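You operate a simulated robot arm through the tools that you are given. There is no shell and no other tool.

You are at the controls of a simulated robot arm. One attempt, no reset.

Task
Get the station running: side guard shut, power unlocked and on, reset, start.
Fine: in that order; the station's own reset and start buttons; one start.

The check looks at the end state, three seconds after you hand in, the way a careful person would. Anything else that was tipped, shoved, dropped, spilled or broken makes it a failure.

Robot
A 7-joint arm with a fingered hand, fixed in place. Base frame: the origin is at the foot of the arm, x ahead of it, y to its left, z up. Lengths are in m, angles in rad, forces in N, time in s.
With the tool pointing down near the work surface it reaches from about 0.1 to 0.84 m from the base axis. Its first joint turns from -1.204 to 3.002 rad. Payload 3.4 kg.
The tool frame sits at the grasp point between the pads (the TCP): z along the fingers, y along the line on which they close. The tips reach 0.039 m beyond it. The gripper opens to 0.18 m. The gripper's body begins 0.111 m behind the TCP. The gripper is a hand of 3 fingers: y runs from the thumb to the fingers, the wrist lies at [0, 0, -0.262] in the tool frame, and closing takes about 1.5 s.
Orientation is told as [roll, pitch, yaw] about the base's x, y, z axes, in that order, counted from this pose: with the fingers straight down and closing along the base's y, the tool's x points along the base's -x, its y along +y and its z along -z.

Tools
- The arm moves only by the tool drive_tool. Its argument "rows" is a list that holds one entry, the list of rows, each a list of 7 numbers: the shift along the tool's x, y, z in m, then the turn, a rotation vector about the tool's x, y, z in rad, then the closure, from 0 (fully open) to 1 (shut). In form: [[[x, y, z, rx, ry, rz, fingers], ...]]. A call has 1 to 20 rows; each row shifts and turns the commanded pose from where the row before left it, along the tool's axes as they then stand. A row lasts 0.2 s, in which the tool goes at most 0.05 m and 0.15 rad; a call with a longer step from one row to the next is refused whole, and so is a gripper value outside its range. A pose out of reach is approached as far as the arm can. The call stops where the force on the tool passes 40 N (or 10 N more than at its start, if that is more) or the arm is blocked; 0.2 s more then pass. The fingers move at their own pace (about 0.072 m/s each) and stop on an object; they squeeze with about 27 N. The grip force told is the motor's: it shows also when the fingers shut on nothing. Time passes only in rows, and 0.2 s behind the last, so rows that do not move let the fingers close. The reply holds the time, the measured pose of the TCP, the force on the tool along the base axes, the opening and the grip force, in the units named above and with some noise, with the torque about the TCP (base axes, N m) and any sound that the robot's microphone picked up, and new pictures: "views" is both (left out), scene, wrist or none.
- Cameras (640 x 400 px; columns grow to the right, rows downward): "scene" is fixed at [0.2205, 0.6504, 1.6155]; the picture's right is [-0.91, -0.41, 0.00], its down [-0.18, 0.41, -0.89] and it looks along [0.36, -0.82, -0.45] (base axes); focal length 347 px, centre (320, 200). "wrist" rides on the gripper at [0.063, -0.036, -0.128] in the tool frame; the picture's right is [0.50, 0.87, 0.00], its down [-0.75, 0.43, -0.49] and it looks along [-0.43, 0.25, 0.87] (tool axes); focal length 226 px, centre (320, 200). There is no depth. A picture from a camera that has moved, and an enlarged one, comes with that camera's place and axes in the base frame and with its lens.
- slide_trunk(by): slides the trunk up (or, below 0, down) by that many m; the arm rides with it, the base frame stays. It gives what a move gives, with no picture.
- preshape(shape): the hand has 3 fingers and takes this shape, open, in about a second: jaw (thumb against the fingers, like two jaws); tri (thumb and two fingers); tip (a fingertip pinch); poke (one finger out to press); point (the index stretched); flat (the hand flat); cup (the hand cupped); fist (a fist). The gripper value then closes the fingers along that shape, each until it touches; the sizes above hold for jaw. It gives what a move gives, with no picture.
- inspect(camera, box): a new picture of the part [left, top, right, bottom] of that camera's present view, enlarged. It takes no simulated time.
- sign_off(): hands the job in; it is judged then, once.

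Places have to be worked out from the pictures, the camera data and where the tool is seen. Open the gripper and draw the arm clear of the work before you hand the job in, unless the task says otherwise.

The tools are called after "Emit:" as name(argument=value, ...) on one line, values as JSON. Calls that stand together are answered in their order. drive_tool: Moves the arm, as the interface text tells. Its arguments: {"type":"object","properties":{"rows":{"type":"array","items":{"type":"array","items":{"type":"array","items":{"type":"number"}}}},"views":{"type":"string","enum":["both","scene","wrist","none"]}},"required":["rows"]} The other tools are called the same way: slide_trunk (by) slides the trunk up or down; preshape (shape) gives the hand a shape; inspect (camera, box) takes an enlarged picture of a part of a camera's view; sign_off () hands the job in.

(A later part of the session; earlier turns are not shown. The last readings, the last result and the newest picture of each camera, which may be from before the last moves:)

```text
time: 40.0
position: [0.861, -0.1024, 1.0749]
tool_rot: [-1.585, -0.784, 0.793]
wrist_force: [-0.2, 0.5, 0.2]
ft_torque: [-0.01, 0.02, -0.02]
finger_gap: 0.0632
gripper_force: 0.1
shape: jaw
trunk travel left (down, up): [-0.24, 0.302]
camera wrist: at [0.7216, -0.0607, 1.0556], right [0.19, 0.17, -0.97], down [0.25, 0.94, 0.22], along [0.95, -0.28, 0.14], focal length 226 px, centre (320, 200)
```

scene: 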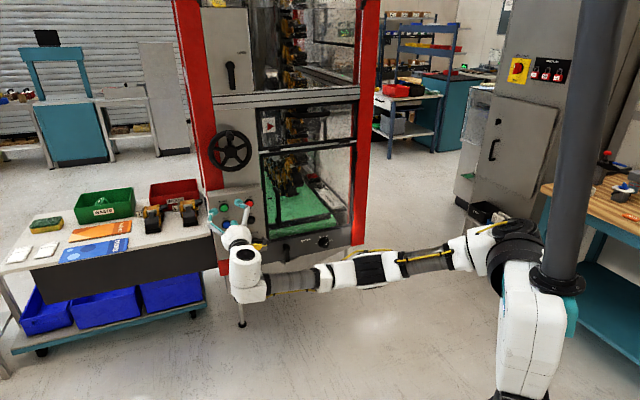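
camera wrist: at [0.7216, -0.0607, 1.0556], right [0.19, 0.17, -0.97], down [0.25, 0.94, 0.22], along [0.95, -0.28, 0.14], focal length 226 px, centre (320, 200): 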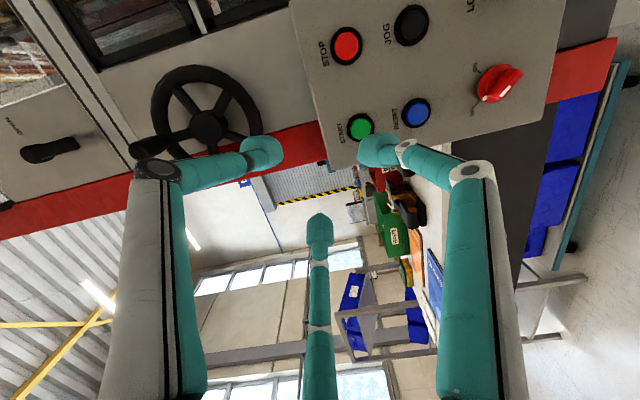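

The hand is well clear of the panel at z 1.075. Now I'll lower the trunk by 0.2 m.

Emit:
slide_trunk(by=-0.2)

Emit:
inspect(camera="scene", box=[0, 0, 640, 400])

Emit:
inspect(camera="wrist", box=[220, 60, 420, 200])

```text
time: 42.1
position: [0.8614, -0.1022, 0.8749]
tool_rot: [-1.588, -0.782, 0.792]
wrist_force: [0.3, 0.1, 0.1]
ft_torque: [0.04, 0.03, -0.01]
finger_gap: 0.0634
gripper_force: 0.1
shape: jaw
trunk travel left (down, up): [-0.04, 0.502]
```

```text
1.00 times, centred on (320, 200) of scene (not enlarged: the box is as wide or as high as the picture)
camera zoom: at [0.2205, 0.6504, 1.6155], right [-0.91, -0.41, 0.0], down [-0.18, 0.41, -0.89], along [0.36, -0.82, -0.45], focal length 347 px, centre (320, 200)
```

zoom: 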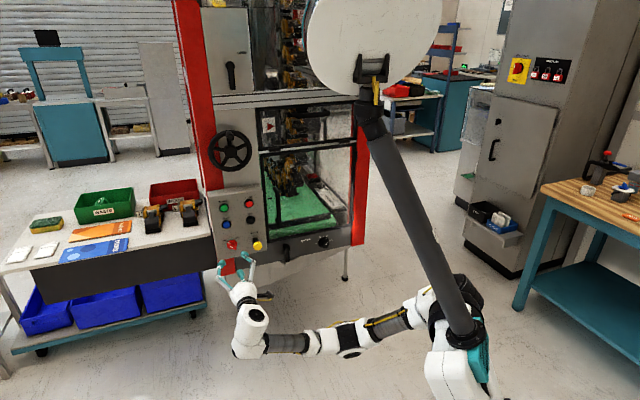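

```text
2.86 times, centred on (320, 130) of wrist
camera zoom: at [0.7217, -0.0604, 0.8539], right [0.19, 0.17, -0.97], down [0.25, 0.94, 0.22], along [0.95, -0.28, 0.14], focal length 646 px, centre (320, 400)
```

zoom: 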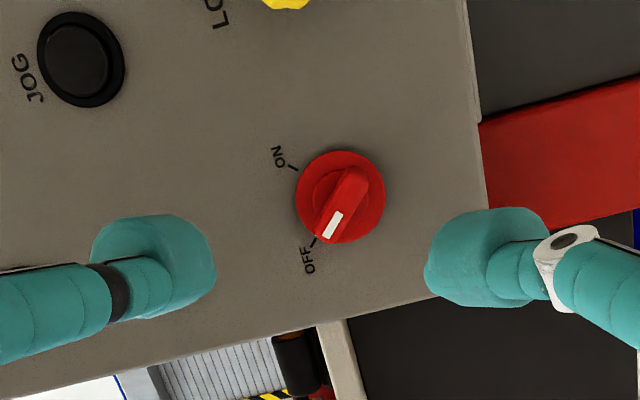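

Everything matches: the bar is predicted and seen in the same place. I'll line up on it and approach again.

Emit:
drive_tool(rows=[[[0.0125, 0.0047, 0, 0, 0, 0, 0.65], [0, 0, 0.02, 0, 0, 0, 0.65], [0, 0, 0.02, 0, 0, 0, 0.65], [0, 0, 0.02, 0, 0, 0, 0.65], [0, 0, 0.02, 0, 0, 0, 0.65], [0, 0, 0.01, 0, 0, 0, 0.65], [0, 0, 0, 0, 0, 0, 0.65]]])

Emit:
inspect(camera="wrist", box=[220, 100, 420, 240])

Emit:
inspect(camera="scene", box=[200, 210, 290, 270])

```text
time: 43.7
position: [0.9229, -0.1718, 0.8618]
tool_rot: [-1.582, -0.783, 0.792]
wrist_force: [0.2, -0.6, -0.3]
ft_torque: [0.0, 0.0, -0.01]
finger_gap: 0.0634
gripper_force: 0.1
shape: jaw
trunk travel left (down, up): [-0.04, 0.502]
camera wrist: at [0.7832, -0.1302, 0.8415], right [0.19, 0.17, -0.97], down [0.25, 0.94, 0.22], along [0.95, -0.28, 0.13], focal length 226 px, centre (320, 200)
```

scene: 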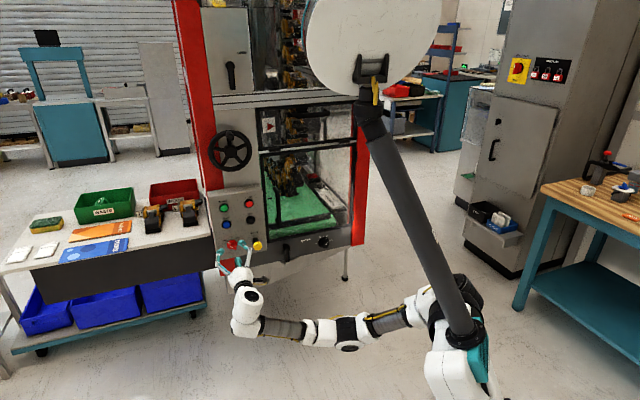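
wrist: 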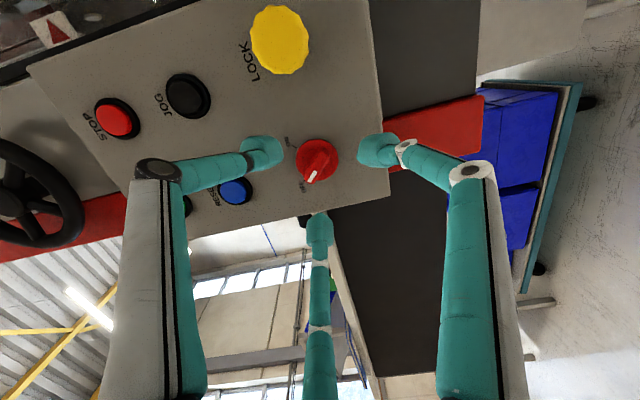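

```text
2.86 times, centred on (320, 170) of wrist
camera zoom: at [0.7832, -0.1302, 0.8415], right [0.19, 0.17, -0.97], down [0.25, 0.94, 0.22], along [0.95, -0.28, 0.13], focal length 646 px, centre (320, 286)
```

zoom: 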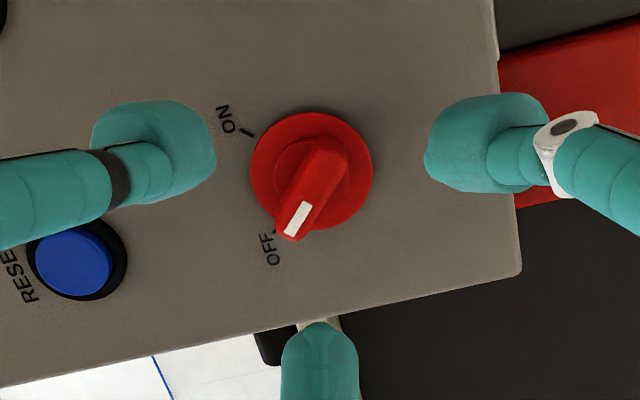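

```text
6.67 times, centred on (245, 240) of scene
camera zoom: at [0.2205, 0.6504, 1.6155], right [-0.91, -0.41, 0.0], down [-0.18, 0.41, -0.89], along [0.36, -0.82, -0.45], focal length 2314 px, centre (820, -67)
```

zoom: 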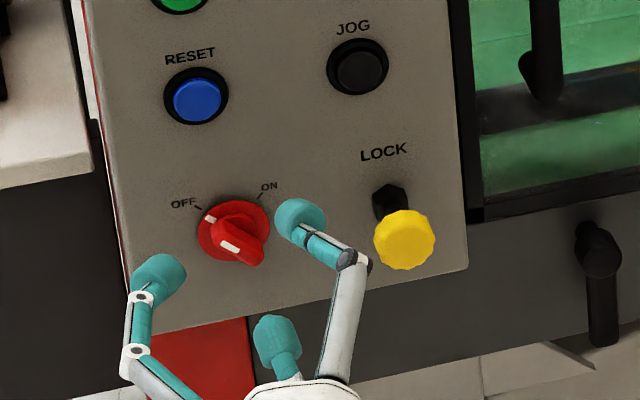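

Aligned within 2 mm and reachable now. I'll trim that offset and advance so the pads straddle the bar.

Emit:
drive_tool(rows=[[[-0.0018, -0.001, 0.013, 0, 0, 0, 0.65], [0, 0, 0.013, 0, 0, 0, 0.65], [0, 0, 0.012, 0, 0, 0, 0.65], [0, 0, 0, 0, 0, 0, 0.65]]])

Emit:
inspect(camera="wrist", box=[220, 100, 420, 240])

Emit:
inspect(camera="scene", box=[200, 210, 290, 270])

```text
time: 44.7
position: [0.9509, -0.1983, 0.8634]
tool_rot: [-1.586, -0.782, 0.79]
wrist_force: [-1.0, 0.2, 0.3]
ft_torque: [-0.02, 0.0, 0.01]
finger_gap: 0.0632
gripper_force: 0.1
shape: jaw
trunk travel left (down, up): [-0.04, 0.502]
camera wrist: at [0.811, -0.1563, 0.8436], right [0.19, 0.17, -0.97], down [0.25, 0.94, 0.22], along [0.95, -0.28, 0.13], focal length 226 px, centre (320, 200)
```

scene: 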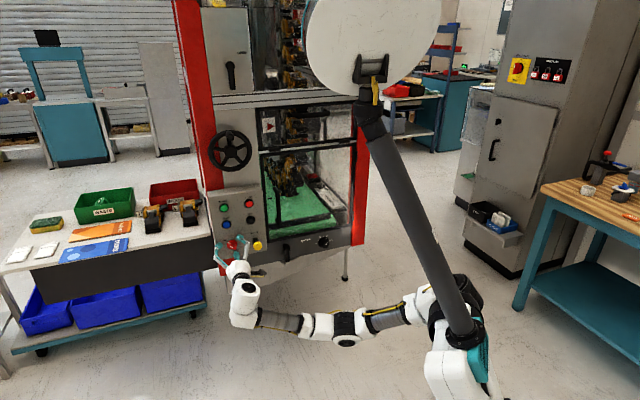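
wrist: 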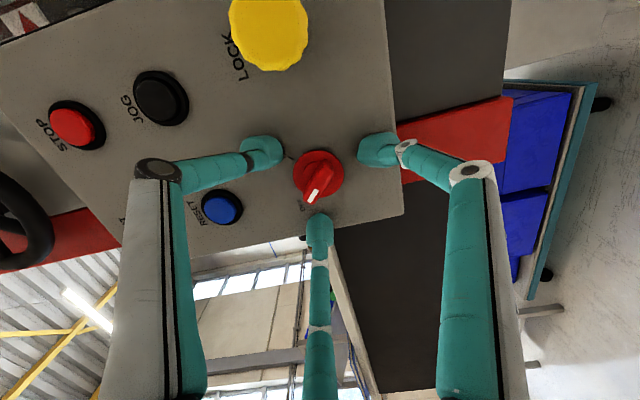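

```text
2.86 times, centred on (320, 170) of wrist
camera zoom: at [0.811, -0.1563, 0.8436], right [0.19, 0.17, -0.97], down [0.25, 0.94, 0.22], along [0.95, -0.28, 0.13], focal length 646 px, centre (320, 286)
```

zoom: 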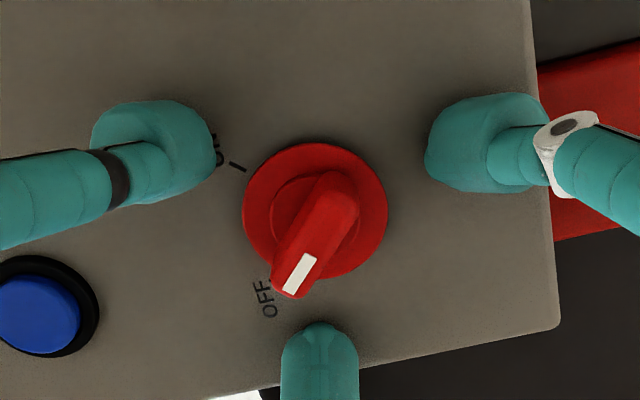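

```text
6.67 times, centred on (245, 240) of scene
camera zoom: at [0.2205, 0.6504, 1.6155], right [-0.91, -0.41, 0.0], down [-0.18, 0.41, -0.89], along [0.36, -0.82, -0.45], focal length 2314 px, centre (820, -67)
```

zoom: 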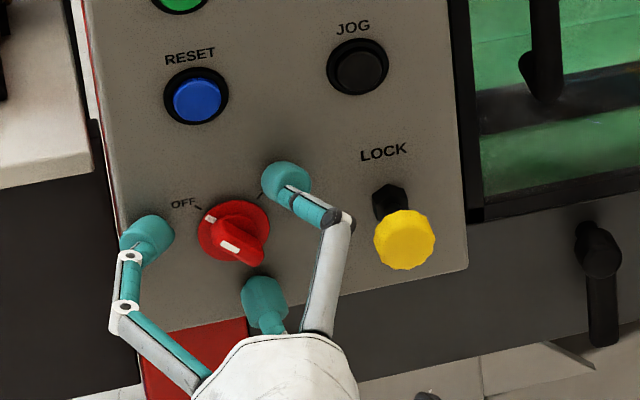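

The bar sits centred among the three pads with the tips just short of the dial disc. I'll close on it.

Emit:
drive_tool(rows=[[[0, 0, 0, 0, 0, 0, 1], [0, 0, 0, 0, 0, 0, 1], [0, 0, 0, 0, 0, 0, 1], [0, 0, 0, 0, 0, 0, 1], [0, 0, 0, 0, 0, 0, 1]]])

Emit:
inspect(camera="wrist", box=[220, 100, 420, 240])

Emit:
inspect(camera="scene", box=[200, 210, 290, 270])

```text
time: 45.9
position: [0.9498, -0.1957, 0.8634]
tool_rot: [-1.586, -0.781, 0.792]
wrist_force: [-22.1, 15.8, -7.1]
ft_torque: [0.2, 0.2, -0.24]
finger_gap: 0.0194
gripper_force: 27.4
shape: jaw
trunk travel left (down, up): [-0.04, 0.502]
camera wrist: at [0.8101, -0.1535, 0.844], right [0.19, 0.17, -0.97], down [0.25, 0.94, 0.22], along [0.95, -0.28, 0.13], focal length 226 px, centre (320, 200)
```

scene: 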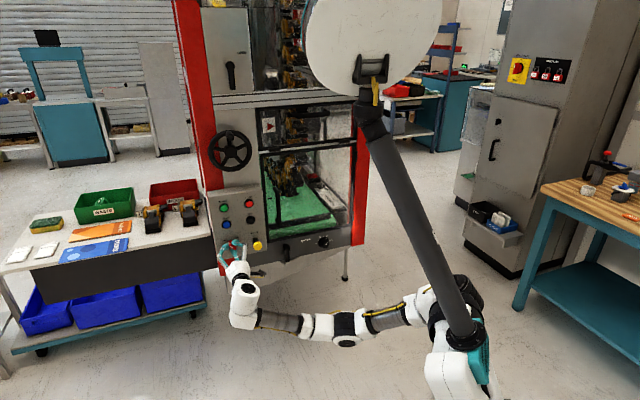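
wrist: 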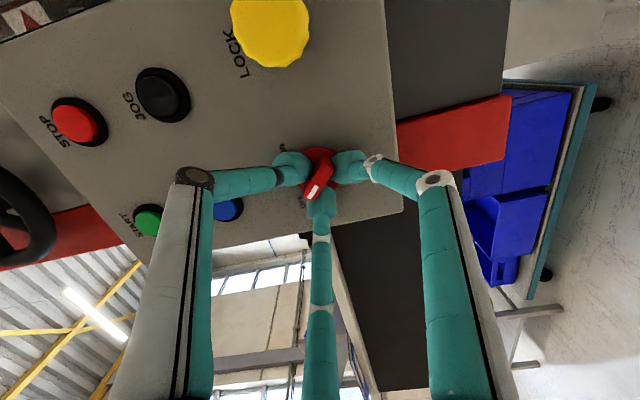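

```text
2.86 times, centred on (320, 170) of wrist
camera zoom: at [0.8101, -0.1535, 0.844], right [0.19, 0.17, -0.97], down [0.25, 0.94, 0.22], along [0.95, -0.28, 0.13], focal length 646 px, centre (320, 286)
```

zoom: 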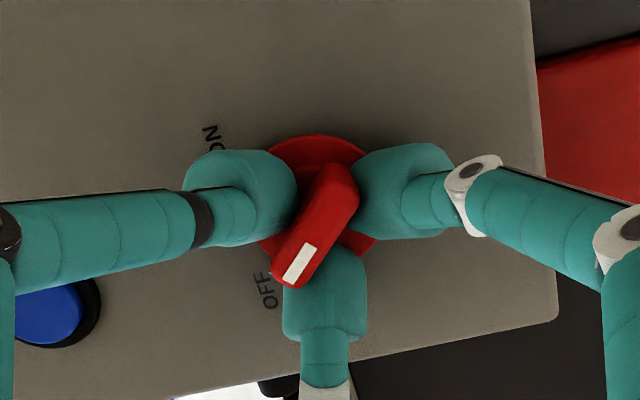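

```text
6.67 times, centred on (245, 240) of scene
camera zoom: at [0.2205, 0.6504, 1.6155], right [-0.91, -0.41, 0.0], down [-0.18, 0.41, -0.89], along [0.36, -0.82, -0.45], focal length 2314 px, centre (820, -67)
```

zoom: 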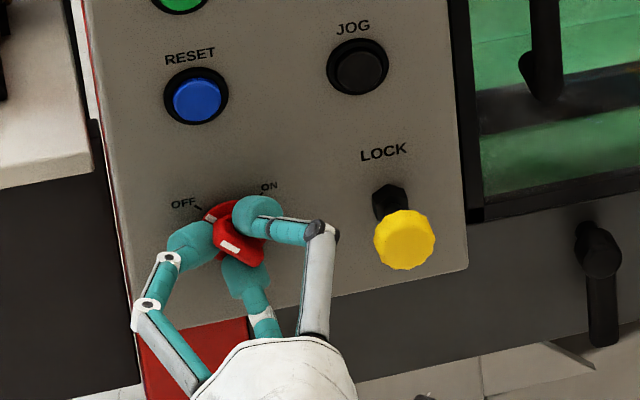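

The thumb is flat on one side of the bar and the two fingers on the other; about 27 N of push against the disc should be relieved. I'll back off 3 mm with the grip held, and then begin turning clockwise.

Emit:
drive_tool(rows=[[[0, 0, -0.002, 0, 0, 0, 1], [0, 0, -0.002, 0, 0, 0, 1], [0, 0, 0, 0, 0, 0, 1]]], views="none")

```text
time: 46.7
position: [0.9492, -0.1948, 0.8633]
tool_rot: [-1.585, -0.782, 0.79]
wrist_force: [13.1, -1.0, 2.5]
ft_torque: [-0.18, -0.05, 0.48]
finger_gap: 0.0173
gripper_force: 26.7
shape: jaw
trunk travel left (down, up): [-0.04, 0.502]
```

The axial load is nearly gone. Now I'll turn about 30° clockwise and see whether the switch follows.

Emit:
drive_tool(rows=[[[0, 0, 0, 0, 0, 0.1, 1], [0, 0, 0, 0, 0, 0.13, 1], [0, 0, 0, 0, 0, 0.13, 1], [0, 0, 0, 0, 0, 0.13, 1], [0, 0, 0, 0, 0, 0, 1]]])

Emit:
inspect(camera="wrist", box=[220, 100, 420, 240])

Emit:
inspect(camera="scene", box=[200, 210, 290, 270])

```text
time: 47.9
position: [0.9464, -0.1944, 0.8622]
tool_rot: [-1.598, -1.274, 0.807]
wrist_force: [13.6, -5.6, 3.5]
ft_torque: [-0.12, -0.08, 0.3]
finger_gap: 0.0145
gripper_force: 27.2
shape: jaw
trunk travel left (down, up): [-0.04, 0.502]
camera wrist: at [0.8196, -0.1408, 0.8118], right [0.49, 0.48, -0.73], down [0.1, 0.8, 0.59], along [0.87, -0.36, 0.34], focal length 226 px, centre (320, 200)
```

scene: 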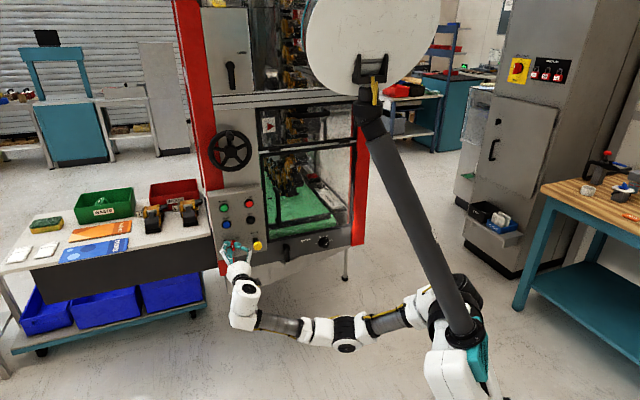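
wrist: 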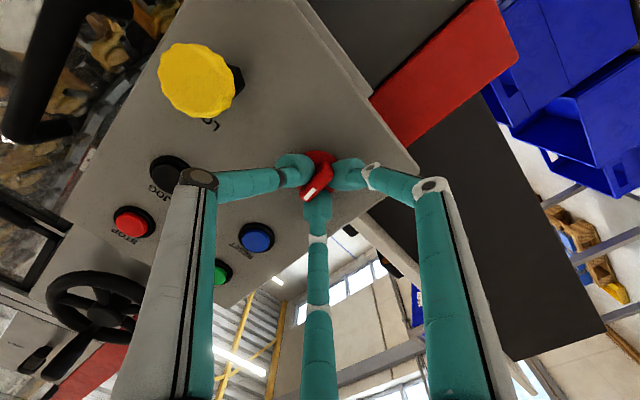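

```text
2.86 times, centred on (320, 170) of wrist
camera zoom: at [0.8196, -0.1408, 0.8118], right [0.49, 0.48, -0.73], down [0.1, 0.8, 0.59], along [0.87, -0.36, 0.34], focal length 646 px, centre (320, 286)
```

zoom: 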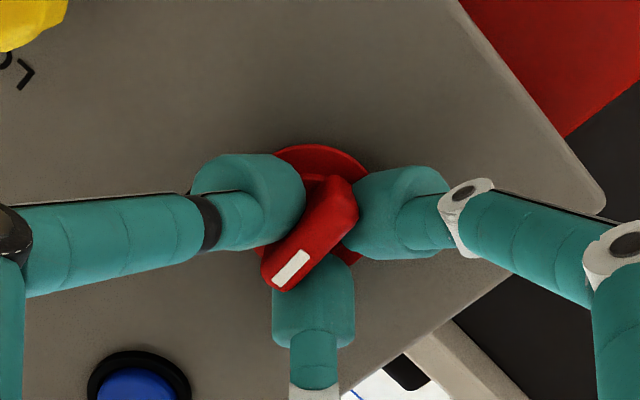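

```text
6.67 times, centred on (245, 240) of scene
camera zoom: at [0.2205, 0.6504, 1.6155], right [-0.91, -0.41, 0.0], down [-0.18, 0.41, -0.89], along [0.36, -0.82, -0.45], focal length 2314 px, centre (820, -67)
```

zoom: 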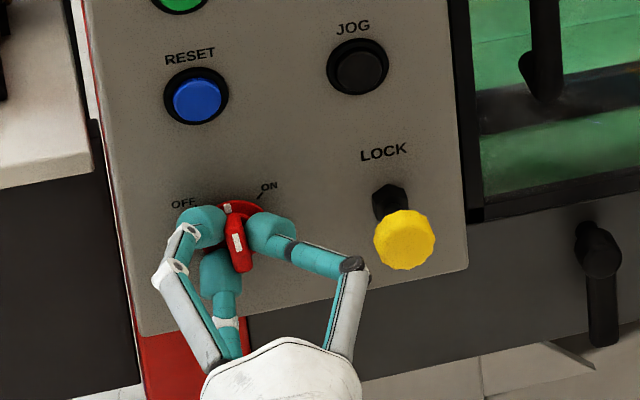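

The switch is turning with the hand, so the power is unlocked. I'll continue clockwise toward ON.

Emit:
drive_tool(rows=[[[0, 0, 0, 0, 0, 0.13, 1], [0, 0, 0, 0, 0, 0.13, 1], [0, 0, 0, 0, 0, 0.13, 1], [0, 0, 0, 0, 0, 0.13, 1], [0, 0, 0, 0, 0, 0.13, 1], [0, 0, 0, 0, 0, 0.13, 1], [0, 0, 0, 0, 0, 0, 1]]])

Emit:
inspect(camera="wrist", box=[220, 100, 420, 240])

Emit:
inspect(camera="scene", box=[200, 210, 290, 270])

```text
time: 49.5
position: [0.9476, -0.1939, 0.8645]
tool_rot: [1.594, -1.086, -2.379]
wrist_force: [13.5, -8.0, 8.9]
ft_torque: [-0.36, -0.12, 0.13]
finger_gap: 0.0118
gripper_force: 27.2
shape: jaw
trunk travel left (down, up): [-0.04, 0.502]
camera wrist: at [0.8547, -0.1048, 0.7902], right [0.71, 0.7, -0.04], down [-0.33, 0.38, 0.86], along [0.62, -0.6, 0.5], focal length 226 px, centre (320, 200)
```

scene: 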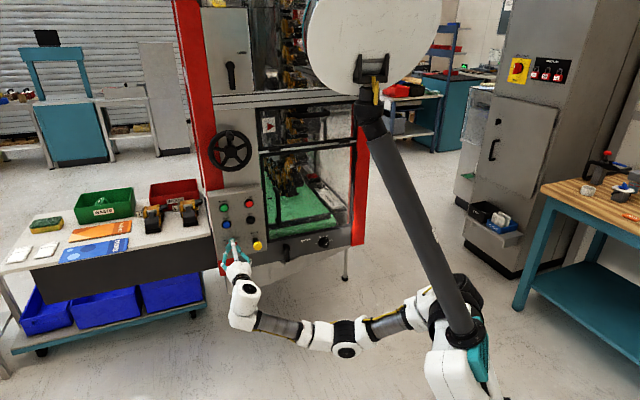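
wrist: 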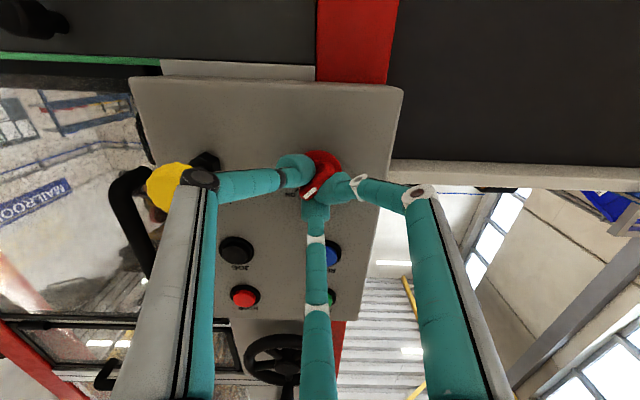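

```text
2.86 times, centred on (320, 170) of wrist
camera zoom: at [0.8547, -0.1048, 0.7902], right [0.71, 0.7, -0.04], down [-0.33, 0.38, 0.86], along [0.62, -0.6, 0.5], focal length 646 px, centre (320, 286)
```

zoom: 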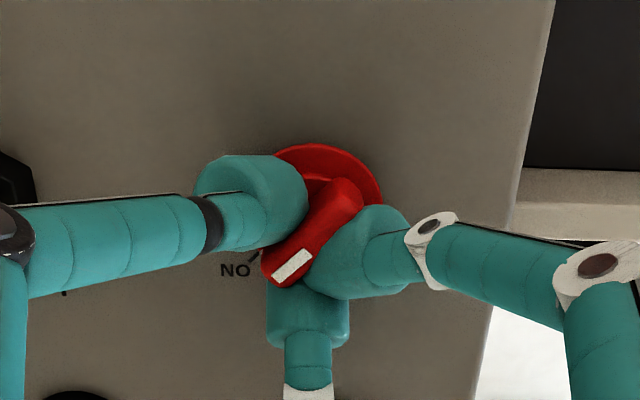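

```text
6.67 times, centred on (245, 240) of scene
camera zoom: at [0.2205, 0.6504, 1.6155], right [-0.91, -0.41, 0.0], down [-0.18, 0.41, -0.89], along [0.36, -0.82, -0.45], focal length 2314 px, centre (820, -67)
```

zoom: 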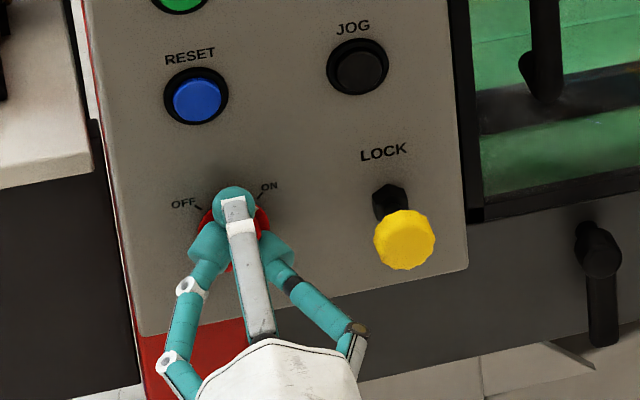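

The bar's mark is within about 15–20° of ON. I'll finish the turn to a full 90° plus a little, until the stop.

Emit:
drive_tool(rows=[[[0, 0, 0, 0, 0, 0.13, 1], [0, 0, 0, 0, 0, 0.13, 1], [0, 0, 0, 0, 0, 0.1, 1], [0, 0, 0, 0, 0, 0, 1]]])

Emit:
inspect(camera="wrist", box=[220, 100, 420, 240])

Emit:
inspect(camera="scene", box=[200, 210, 290, 270])

```text
time: 50.5
position: [0.9452, -0.1947, 0.8651]
tool_rot: [1.586, -0.726, -2.37]
wrist_force: [11.9, -9.0, 14.6]
ft_torque: [-0.62, -0.2, 0.2]
finger_gap: 0.0126
gripper_force: 27.0
shape: jaw
trunk travel left (down, up): [-0.04, 0.502]
camera wrist: at [0.8716, -0.0872, 0.7946], right [0.67, 0.67, 0.32], down [-0.55, 0.16, 0.82], along [0.5, -0.72, 0.48], focal length 226 px, centre (320, 200)
```

scene: 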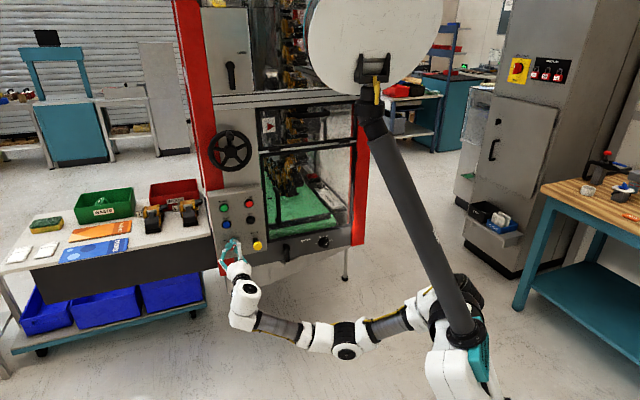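
wrist: 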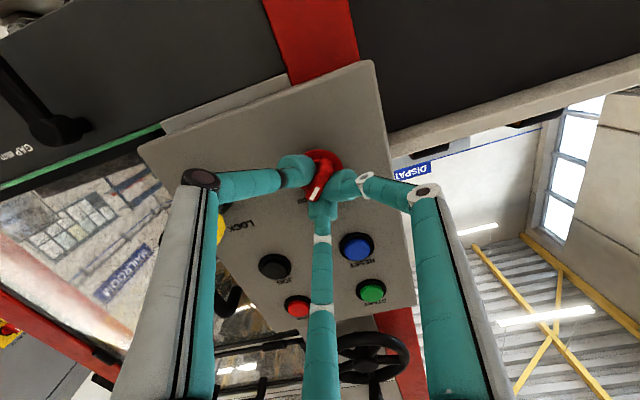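

```text
2.86 times, centred on (320, 170) of wrist
camera zoom: at [0.8716, -0.0872, 0.7946], right [0.67, 0.67, 0.32], down [-0.55, 0.16, 0.82], along [0.5, -0.72, 0.48], focal length 646 px, centre (320, 286)
```

zoom: 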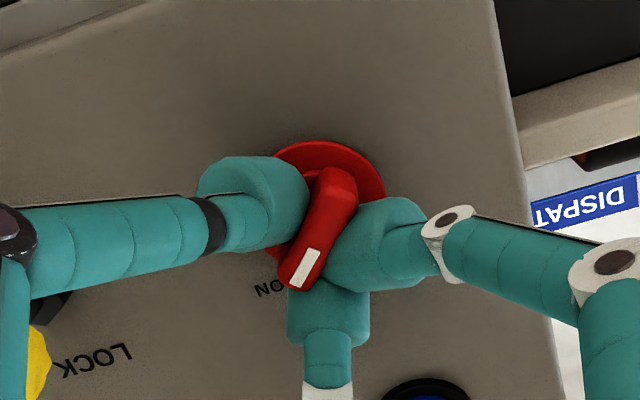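

```text
6.67 times, centred on (245, 240) of scene
camera zoom: at [0.2205, 0.6504, 1.6155], right [-0.91, -0.41, 0.0], down [-0.18, 0.41, -0.89], along [0.36, -0.82, -0.45], focal length 2314 px, centre (820, -67)
```

zoom: 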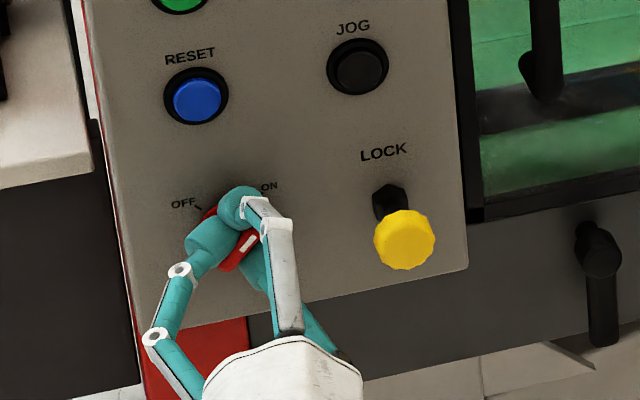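

The bar has reached the ON stop: the hand turned slightly past it, and the white mark points to ON. I'll open the fingers and back straight off to check.

Emit:
drive_tool(rows=[[[0, 0, 0, 0, 0, 0, 0.8], [0, 0, 0, 0, 0, 0, 0.65], [0, 0, 0, 0, 0, 0, 0.6], [0, 0, 0, 0, 0, 0, 0.6], [0, 0, -0.02, 0, 0, 0, 0.6], [0, 0, -0.02, 0, 0, 0, 0.6], [0, 0, -0.02, 0, 0, 0, 0.6], [0, 0, -0.02, 0, 0, 0, 0.6], [0, 0, -0.02, 0, 0, 0, 0.6], [0, 0, -0.02, 0, 0, 0, 0.6]]])

Emit:
inspect(camera="wrist", box=[220, 60, 420, 200])

Emit:
inspect(camera="scene", box=[200, 180, 290, 270])

```text
time: 52.7
position: [0.8606, -0.1084, 0.8633]
tool_rot: [1.582, -0.729, -2.368]
wrist_force: [0.1, -0.1, -0.9]
ft_torque: [0.06, 0.02, -0.01]
finger_gap: 0.0714
gripper_force: 0.0
shape: jaw
trunk travel left (down, up): [-0.04, 0.502]
camera wrist: at [0.7869, -0.0011, 0.7926], right [0.67, 0.67, 0.31], down [-0.55, 0.16, 0.82], along [0.5, -0.72, 0.48], focal length 226 px, centre (320, 200)
```

scene: 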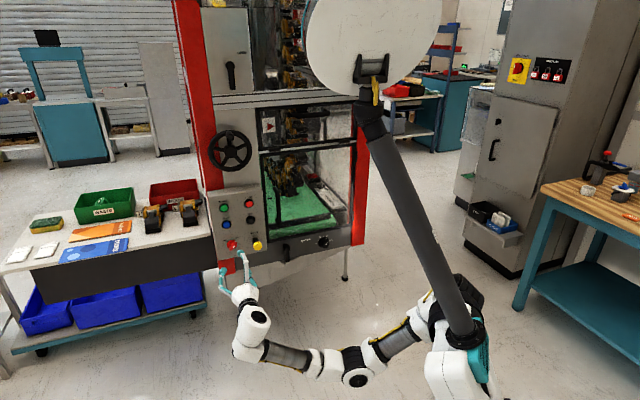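
wrist: 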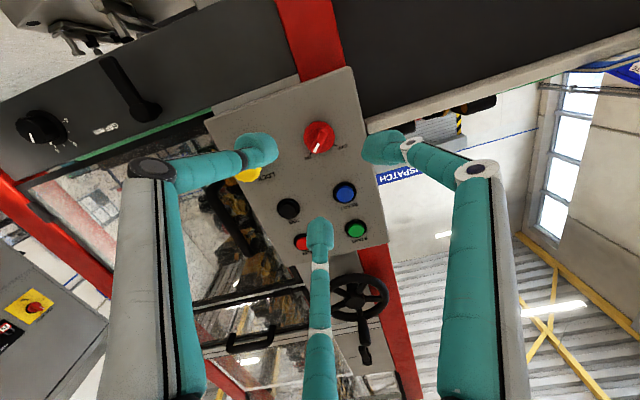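

```text
2.86 times, centred on (320, 130) of wrist
camera zoom: at [0.7869, -0.0011, 0.7926], right [0.67, 0.67, 0.31], down [-0.55, 0.16, 0.82], along [0.5, -0.72, 0.48], focal length 646 px, centre (320, 400)
```

zoom: 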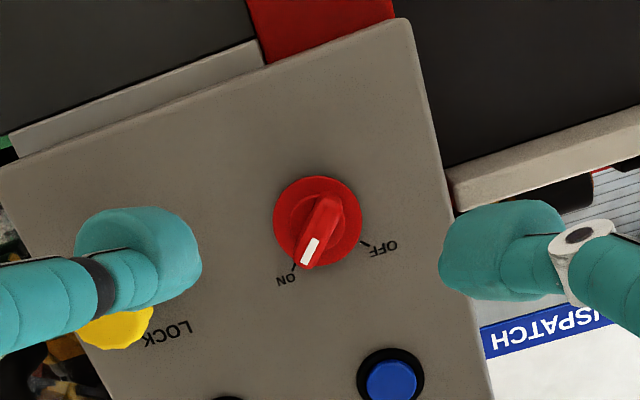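

```text
4.44 times, centred on (245, 225) of scene
camera zoom: at [0.2205, 0.6504, 1.6155], right [-0.91, -0.41, 0.0], down [-0.18, 0.41, -0.89], along [0.36, -0.82, -0.45], focal length 1542 px, centre (653, 89)
```

zoom: 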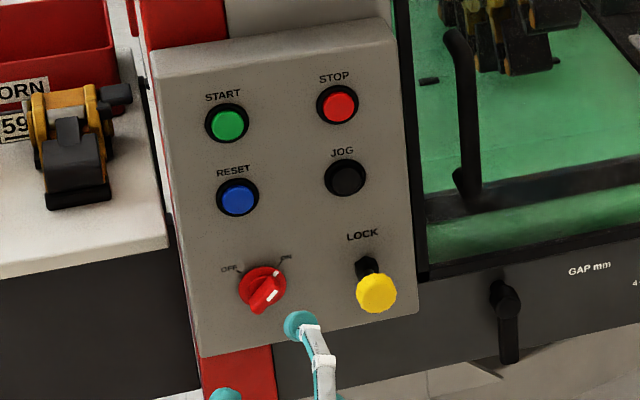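

The switch shows ON and the plunger is still out. Next I'll roll the hand level again, rise to RESET's height at the standoff, and take the poke shape.

Emit:
drive_tool(rows=[[[0, 0, 0, 0, 0, -0.1206, 0.6], [0, 0, 0, 0, 0, -0.1206, 0.6], [0, 0, 0, 0, 0, -0.1206, 0.6], [0, 0, 0, 0, 0, -0.1206, 0.6], [0, 0, 0, 0, 0, -0.1206, 0.6], [0, 0, 0, 0, 0, -0.1206, 0.6], [0, 0, 0, 0, 0, -0.1206, 0.6], [-0.031, 0.0033, 0, 0, 0, 0, 0.6], [-0.031, 0.0033, 0, 0, 0, 0, 0.6], [-0.031, 0.0033, 0, 0, 0, 0, 0.6]]], views="none")

Emit:
preshape(shape="poke")

Emit:
inspect(camera="wrist", box=[0, 0, 640, 400])

Emit:
inspect(camera="scene", box=[190, 170, 310, 300])

Emit:
inspect(camera="scene", box=[215, 230, 265, 262])

```text
time: 54.9
position: [0.8677, -0.1049, 0.9557]
tool_rot: [-2.965, -1.561, 2.18]
wrist_force: [0.4, 0.6, -0.2]
ft_torque: [0.01, 0.04, -0.03]
finger_gap: 0.0715
gripper_force: 0.1
shape: jaw
trunk travel left (down, up): [-0.04, 0.502]
```

```text
time: 55.8
position: [0.8679, -0.1061, 0.9549]
tool_rot: [-2.966, -1.562, 2.176]
wrist_force: [0.1, -0.4, 0.1]
ft_torque: [0.0, -0.01, 0.02]
finger_gap: 0.0003
gripper_force: 0.1
shape: poke
trunk travel left (down, up): [-0.04, 0.502]
```

```text
1.00 times, centred on (320, 200) of wrist (not enlarged: the box is as wide or as high as the picture)
camera zoom: at [0.7526, -0.0397, 0.8911], right [0.62, 0.61, -0.5], down [-0.04, 0.66, 0.75], along [0.79, -0.44, 0.43], focal length 226 px, centre (320, 200)
```

zoom: 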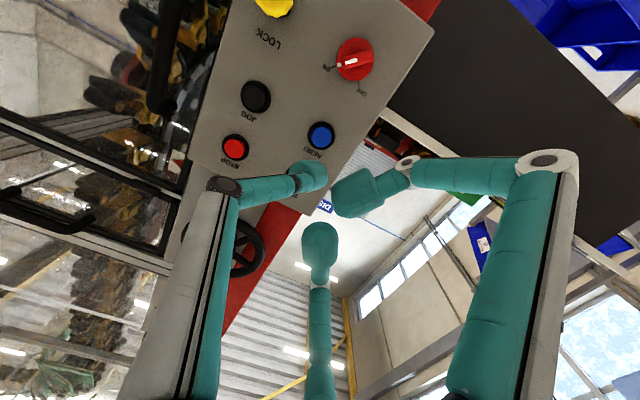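

```text
3.08 times, centred on (250, 235) of scene
camera zoom: at [0.2205, 0.6504, 1.6155], right [-0.91, -0.41, 0.0], down [-0.18, 0.41, -0.89], along [0.36, -0.82, -0.45], focal length 1068 px, centre (535, 92)
```

zoom: 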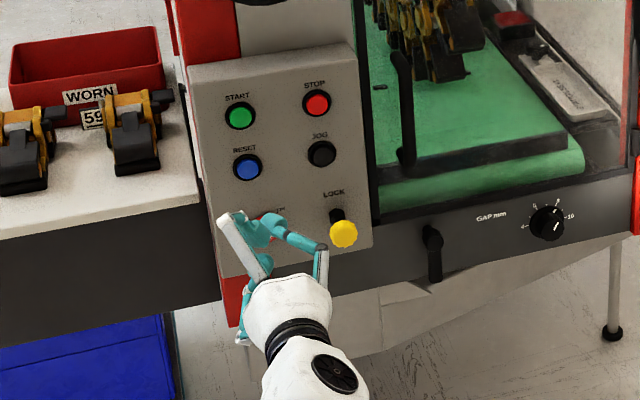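

```text
12.50 times, centred on (240, 246) of scene
camera zoom: at [0.2205, 0.6504, 1.6155], right [-0.91, -0.41, 0.0], down [-0.18, 0.41, -0.89], along [0.36, -0.82, -0.45], focal length 4338 px, centre (1320, -375)
```

zoom: 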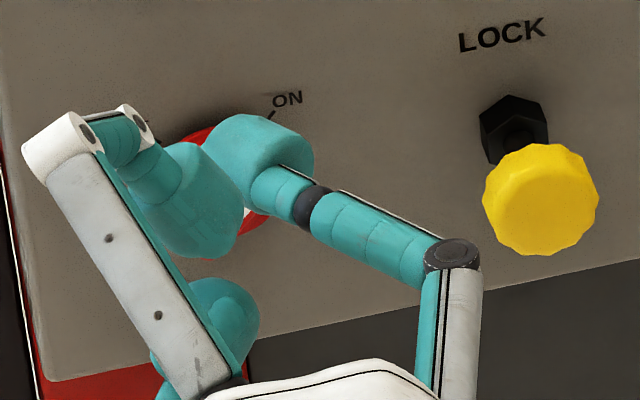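

In the poke shape one finger's tip lies near the tool axis with the others curled. I'll hold a moment at closure 0 so the shape settles, and look again.

Emit:
drive_tool(rows=[[[0, 0, 0, 0, 0, 0, 0], [0, 0, 0, 0, 0, 0, 0], [0, 0, 0, 0, 0, 0, 0], [0, 0, 0, 0, 0, 0, 0]]])

Emit:
inspect(camera="wrist", box=[240, 100, 420, 260])

Emit:
inspect(camera="scene", box=[200, 220, 270, 290])

```text
time: 56.8
position: [0.8683, -0.1052, 0.9565]
tool_rot: [-2.979, -1.563, 2.189]
wrist_force: [0.4, 0.5, -0.5]
ft_torque: [-0.01, -0.01, 0.03]
finger_gap: 0.0001
gripper_force: 0.0
shape: poke
trunk travel left (down, up): [-0.04, 0.502]
camera wrist: at [0.7526, -0.0398, 0.8914], right [0.62, 0.61, -0.5], down [-0.04, 0.66, 0.75], along [0.79, -0.44, 0.43], focal length 226 px, centre (320, 200)
```

scene: 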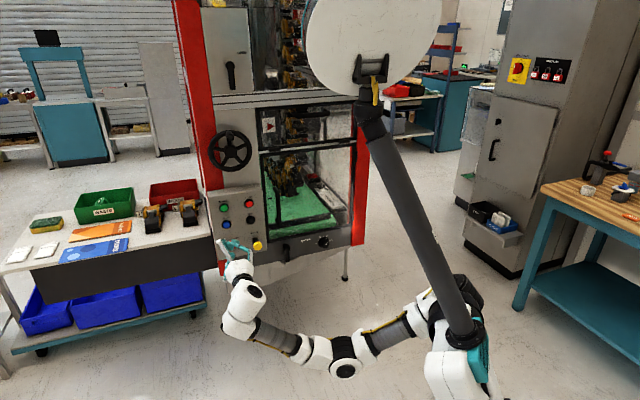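
wrist: 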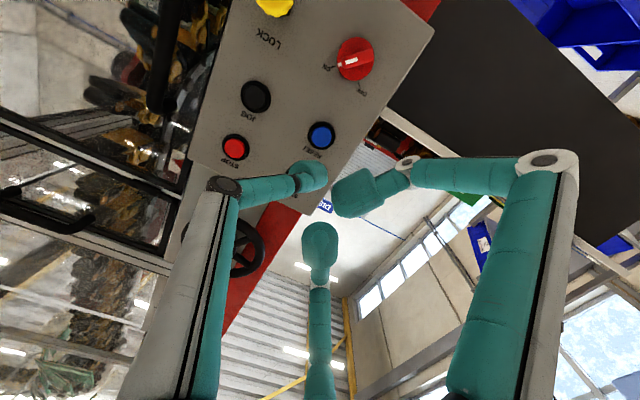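

```text
2.50 times, centred on (330, 180) of wrist
camera zoom: at [0.7526, -0.0398, 0.8914], right [0.62, 0.61, -0.5], down [-0.04, 0.66, 0.75], along [0.79, -0.44, 0.43], focal length 565 px, centre (295, 250)
```

zoom: 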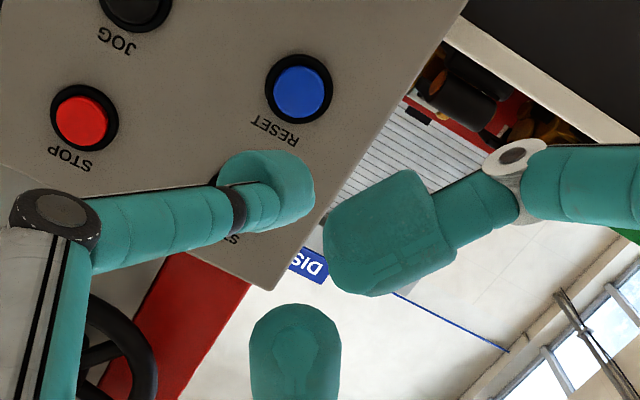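

```text
5.71 times, centred on (235, 255) of scene
camera zoom: at [0.2205, 0.6504, 1.6155], right [-0.91, -0.41, 0.0], down [-0.18, 0.41, -0.89], along [0.36, -0.82, -0.45], focal length 1983 px, centre (806, -114)
```

zoom: 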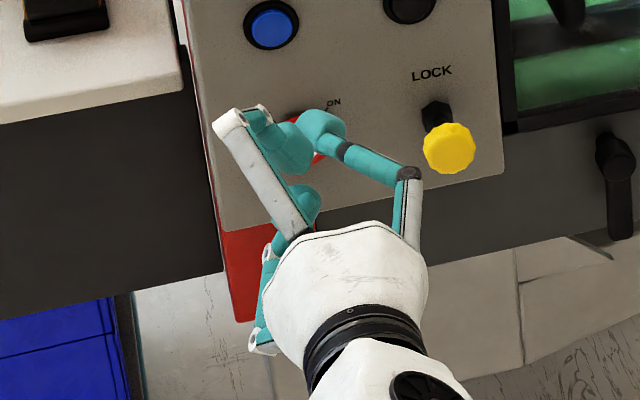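

The poking finger is the thumb: its pad sits near the axis, about 9 mm to the right, with its front about 4 cm ahead of the TCP. I'll shift so the pad lines up with RESET and approach to a couple of centimetres away.

Emit:
drive_tool(rows=[[[0, 0.01, 0.015, 0, 0, 0, 0], [0, 0, 0.02, 0, 0, 0, 0], [0, 0, 0.02, 0, 0, 0, 0], [0, 0, 0.02, 0, 0, 0, 0], [0, 0, 0.02, 0, 0, 0, 0], [0, 0, 0, 0, 0, 0, 0]]])

Emit:
inspect(camera="wrist", box=[240, 100, 420, 260])

Emit:
inspect(camera="scene", box=[200, 190, 280, 260])

```text
time: 58.2
position: [0.9435, -0.162, 0.9561]
tool_rot: [-3.016, -1.562, 2.228]
wrist_force: [0.3, 0.8, -0.4]
ft_torque: [0.03, 0.02, -0.05]
finger_gap: 0.0
gripper_force: 0.1
shape: poke
trunk travel left (down, up): [-0.04, 0.502]
camera wrist: at [0.827, -0.0972, 0.8924], right [0.62, 0.61, -0.5], down [-0.04, 0.66, 0.75], along [0.79, -0.44, 0.43], focal length 226 px, centre (320, 200)
```

scene: 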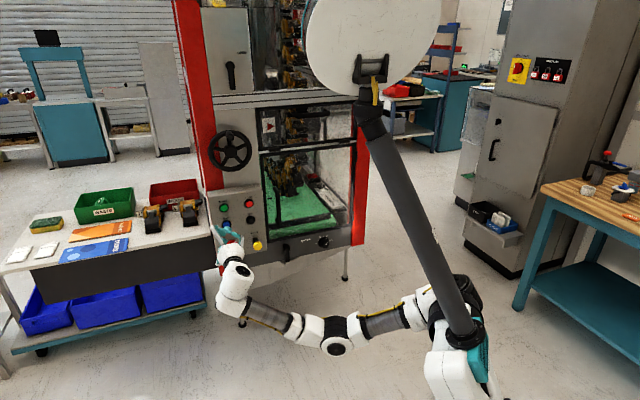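
wrist: 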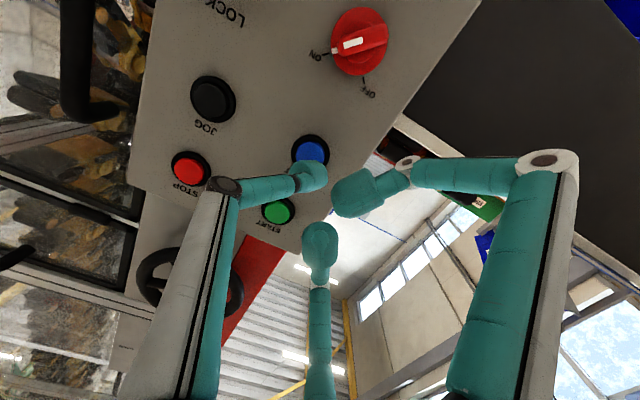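

```text
2.50 times, centred on (330, 180) of wrist
camera zoom: at [0.827, -0.0972, 0.8924], right [0.62, 0.61, -0.5], down [-0.04, 0.66, 0.75], along [0.79, -0.44, 0.43], focal length 565 px, centre (295, 250)
```

zoom: 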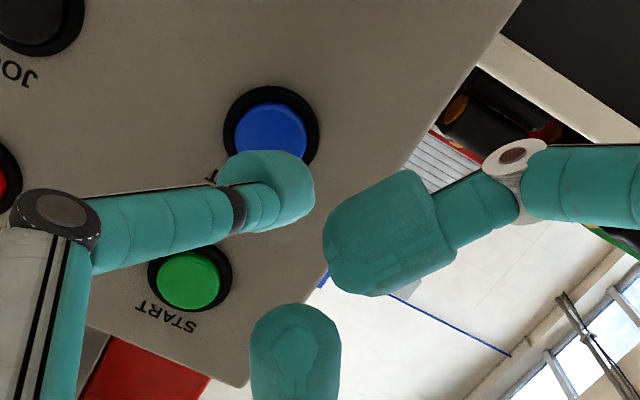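

```text
5.71 times, centred on (240, 225) of scene
camera zoom: at [0.2205, 0.6504, 1.6155], right [-0.91, -0.41, 0.0], down [-0.18, 0.41, -0.89], along [0.36, -0.82, -0.45], focal length 1983 px, centre (777, 57)
```

zoom: 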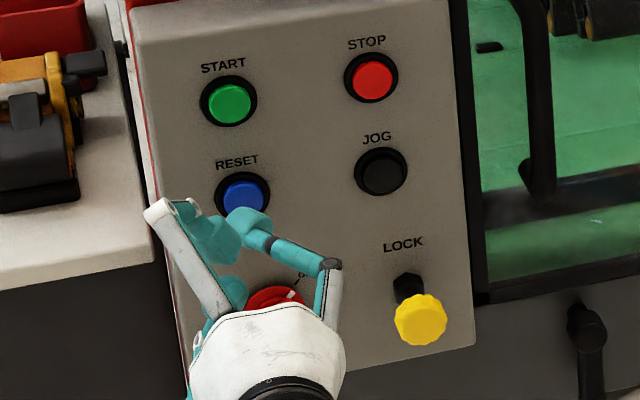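

The pad is lined up with RESET in both views, about 2–3 cm short. I'll advance slowly.

Emit:
drive_tool(rows=[[[0, 0, 0.006, 0, 0, 0, 0], [0, 0, 0.006, 0, 0, 0, 0], [0, 0, 0.006, 0, 0, 0, 0], [0, 0, 0.003, 0, 0, 0, 0], [0, 0, 0, 0, 0, 0, 0]]], views="wrist")

Emit:
inspect(camera="wrist", box=[240, 100, 420, 260])

Emit:
inspect(camera="scene", box=[205, 205, 265, 250])

```text
time: 59.4
position: [0.9575, -0.1755, 0.9572]
tool_rot: [-2.978, -1.563, 2.188]
wrist_force: [0.5, 0.8, -0.1]
ft_torque: [0.0, -0.01, 0.0]
finger_gap: 0.0
gripper_force: 0.0
shape: poke
trunk travel left (down, up): [-0.04, 0.502]
camera wrist: at [0.841, -0.1104, 0.8934], right [0.62, 0.61, -0.5], down [-0.04, 0.66, 0.75], along [0.79, -0.44, 0.43], focal length 226 px, centre (320, 200)
```

wrist: 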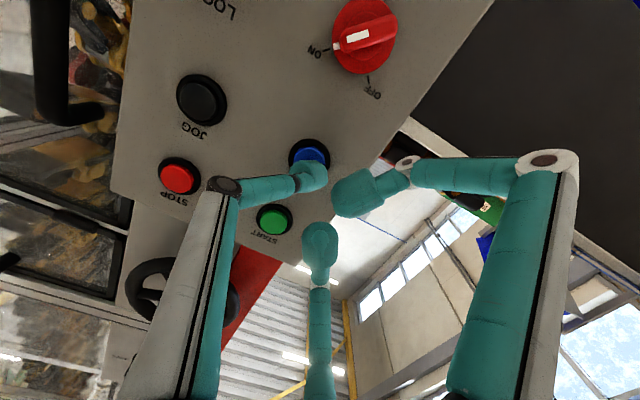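

```text
2.50 times, centred on (330, 180) of wrist
camera zoom: at [0.841, -0.1104, 0.8934], right [0.62, 0.61, -0.5], down [-0.04, 0.66, 0.75], along [0.79, -0.44, 0.43], focal length 565 px, centre (295, 250)
```

zoom: 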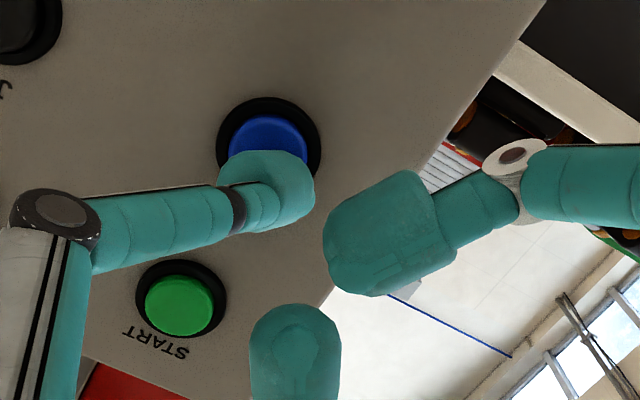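

```text
8.89 times, centred on (235, 228) of scene
camera zoom: at [0.2205, 0.6504, 1.6155], right [-0.91, -0.41, 0.0], down [-0.18, 0.41, -0.89], along [0.36, -0.82, -0.45], focal length 3085 px, centre (1076, -44)
```

zoom: 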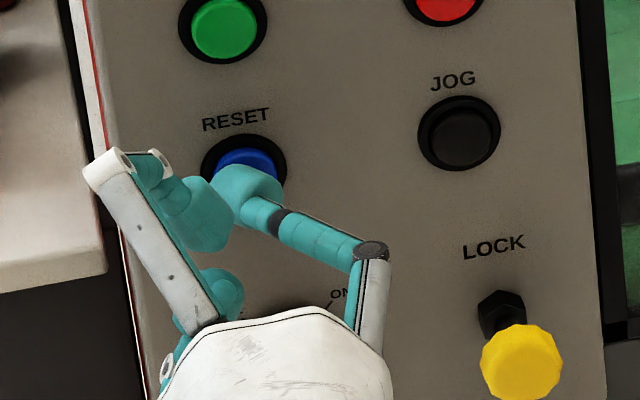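

Not touching yet. I'll continue in 3 mm steps, watching the force.

Emit:
drive_tool(rows=[[[0, 0, 0.003, 0, 0, 0, 0], [0, 0, 0.003, 0, 0, 0, 0], [0, 0, 0.003, 0, 0, 0, 0], [0, 0, 0, 0, 0, 0, 0]]], views="none")

```text
time: 60.4
position: [0.963, -0.1804, 0.9577]
tool_rot: [-2.964, -1.561, 2.176]
wrist_force: [-6.0, 4.7, -2.0]
ft_torque: [0.02, 0.04, -0.09]
finger_gap: 0.0
gripper_force: 0.1
shape: poke
trunk travel left (down, up): [-0.04, 0.502]
heard: click
```

A click at about 8 N: RESET has actuated. I'll press 2 mm more to be sure it's fully in and then look.

Emit:
drive_tool(rows=[[[0, 0, 0.002, 0, 0, 0, 0], [0, 0, 0, 0, 0, 0, 0]]], views="both")

Emit:
inspect(camera="scene", box=[205, 190, 275, 260])

```text
time: 61.0
position: [0.9637, -0.1816, 0.9595]
tool_rot: [-2.937, -1.558, 2.15]
wrist_force: [-11.5, 8.9, -2.8]
ft_torque: [0.06, 0.08, -0.07]
finger_gap: 0.0
gripper_force: 0.1
shape: poke
trunk travel left (down, up): [-0.04, 0.502]
camera wrist: at [0.848, -0.1164, 0.8939], right [0.62, 0.61, -0.5], down [-0.04, 0.66, 0.75], along [0.79, -0.44, 0.44], focal length 226 px, centre (320, 200)
```

scene: 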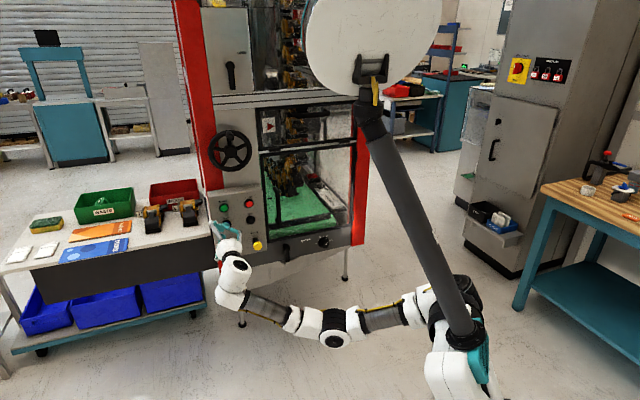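
wrist: 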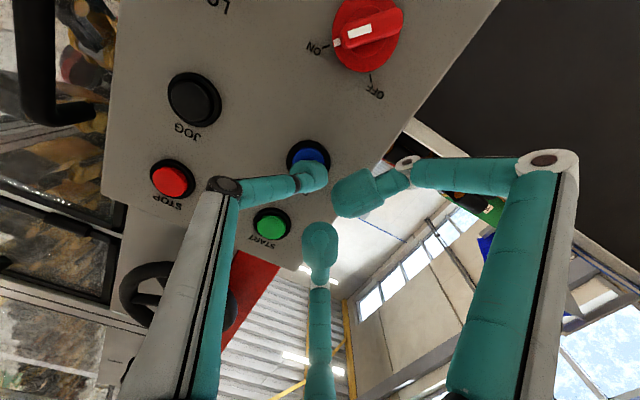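

```text
5.71 times, centred on (240, 225) of scene
camera zoom: at [0.2205, 0.6504, 1.6155], right [-0.91, -0.41, 0.0], down [-0.18, 0.41, -0.89], along [0.36, -0.82, -0.45], focal length 1983 px, centre (777, 57)
```

zoom: 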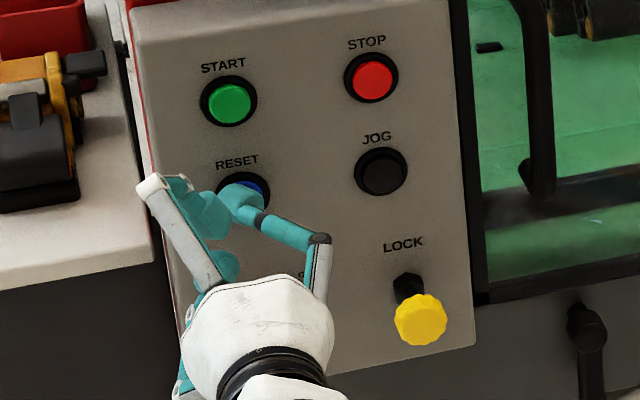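

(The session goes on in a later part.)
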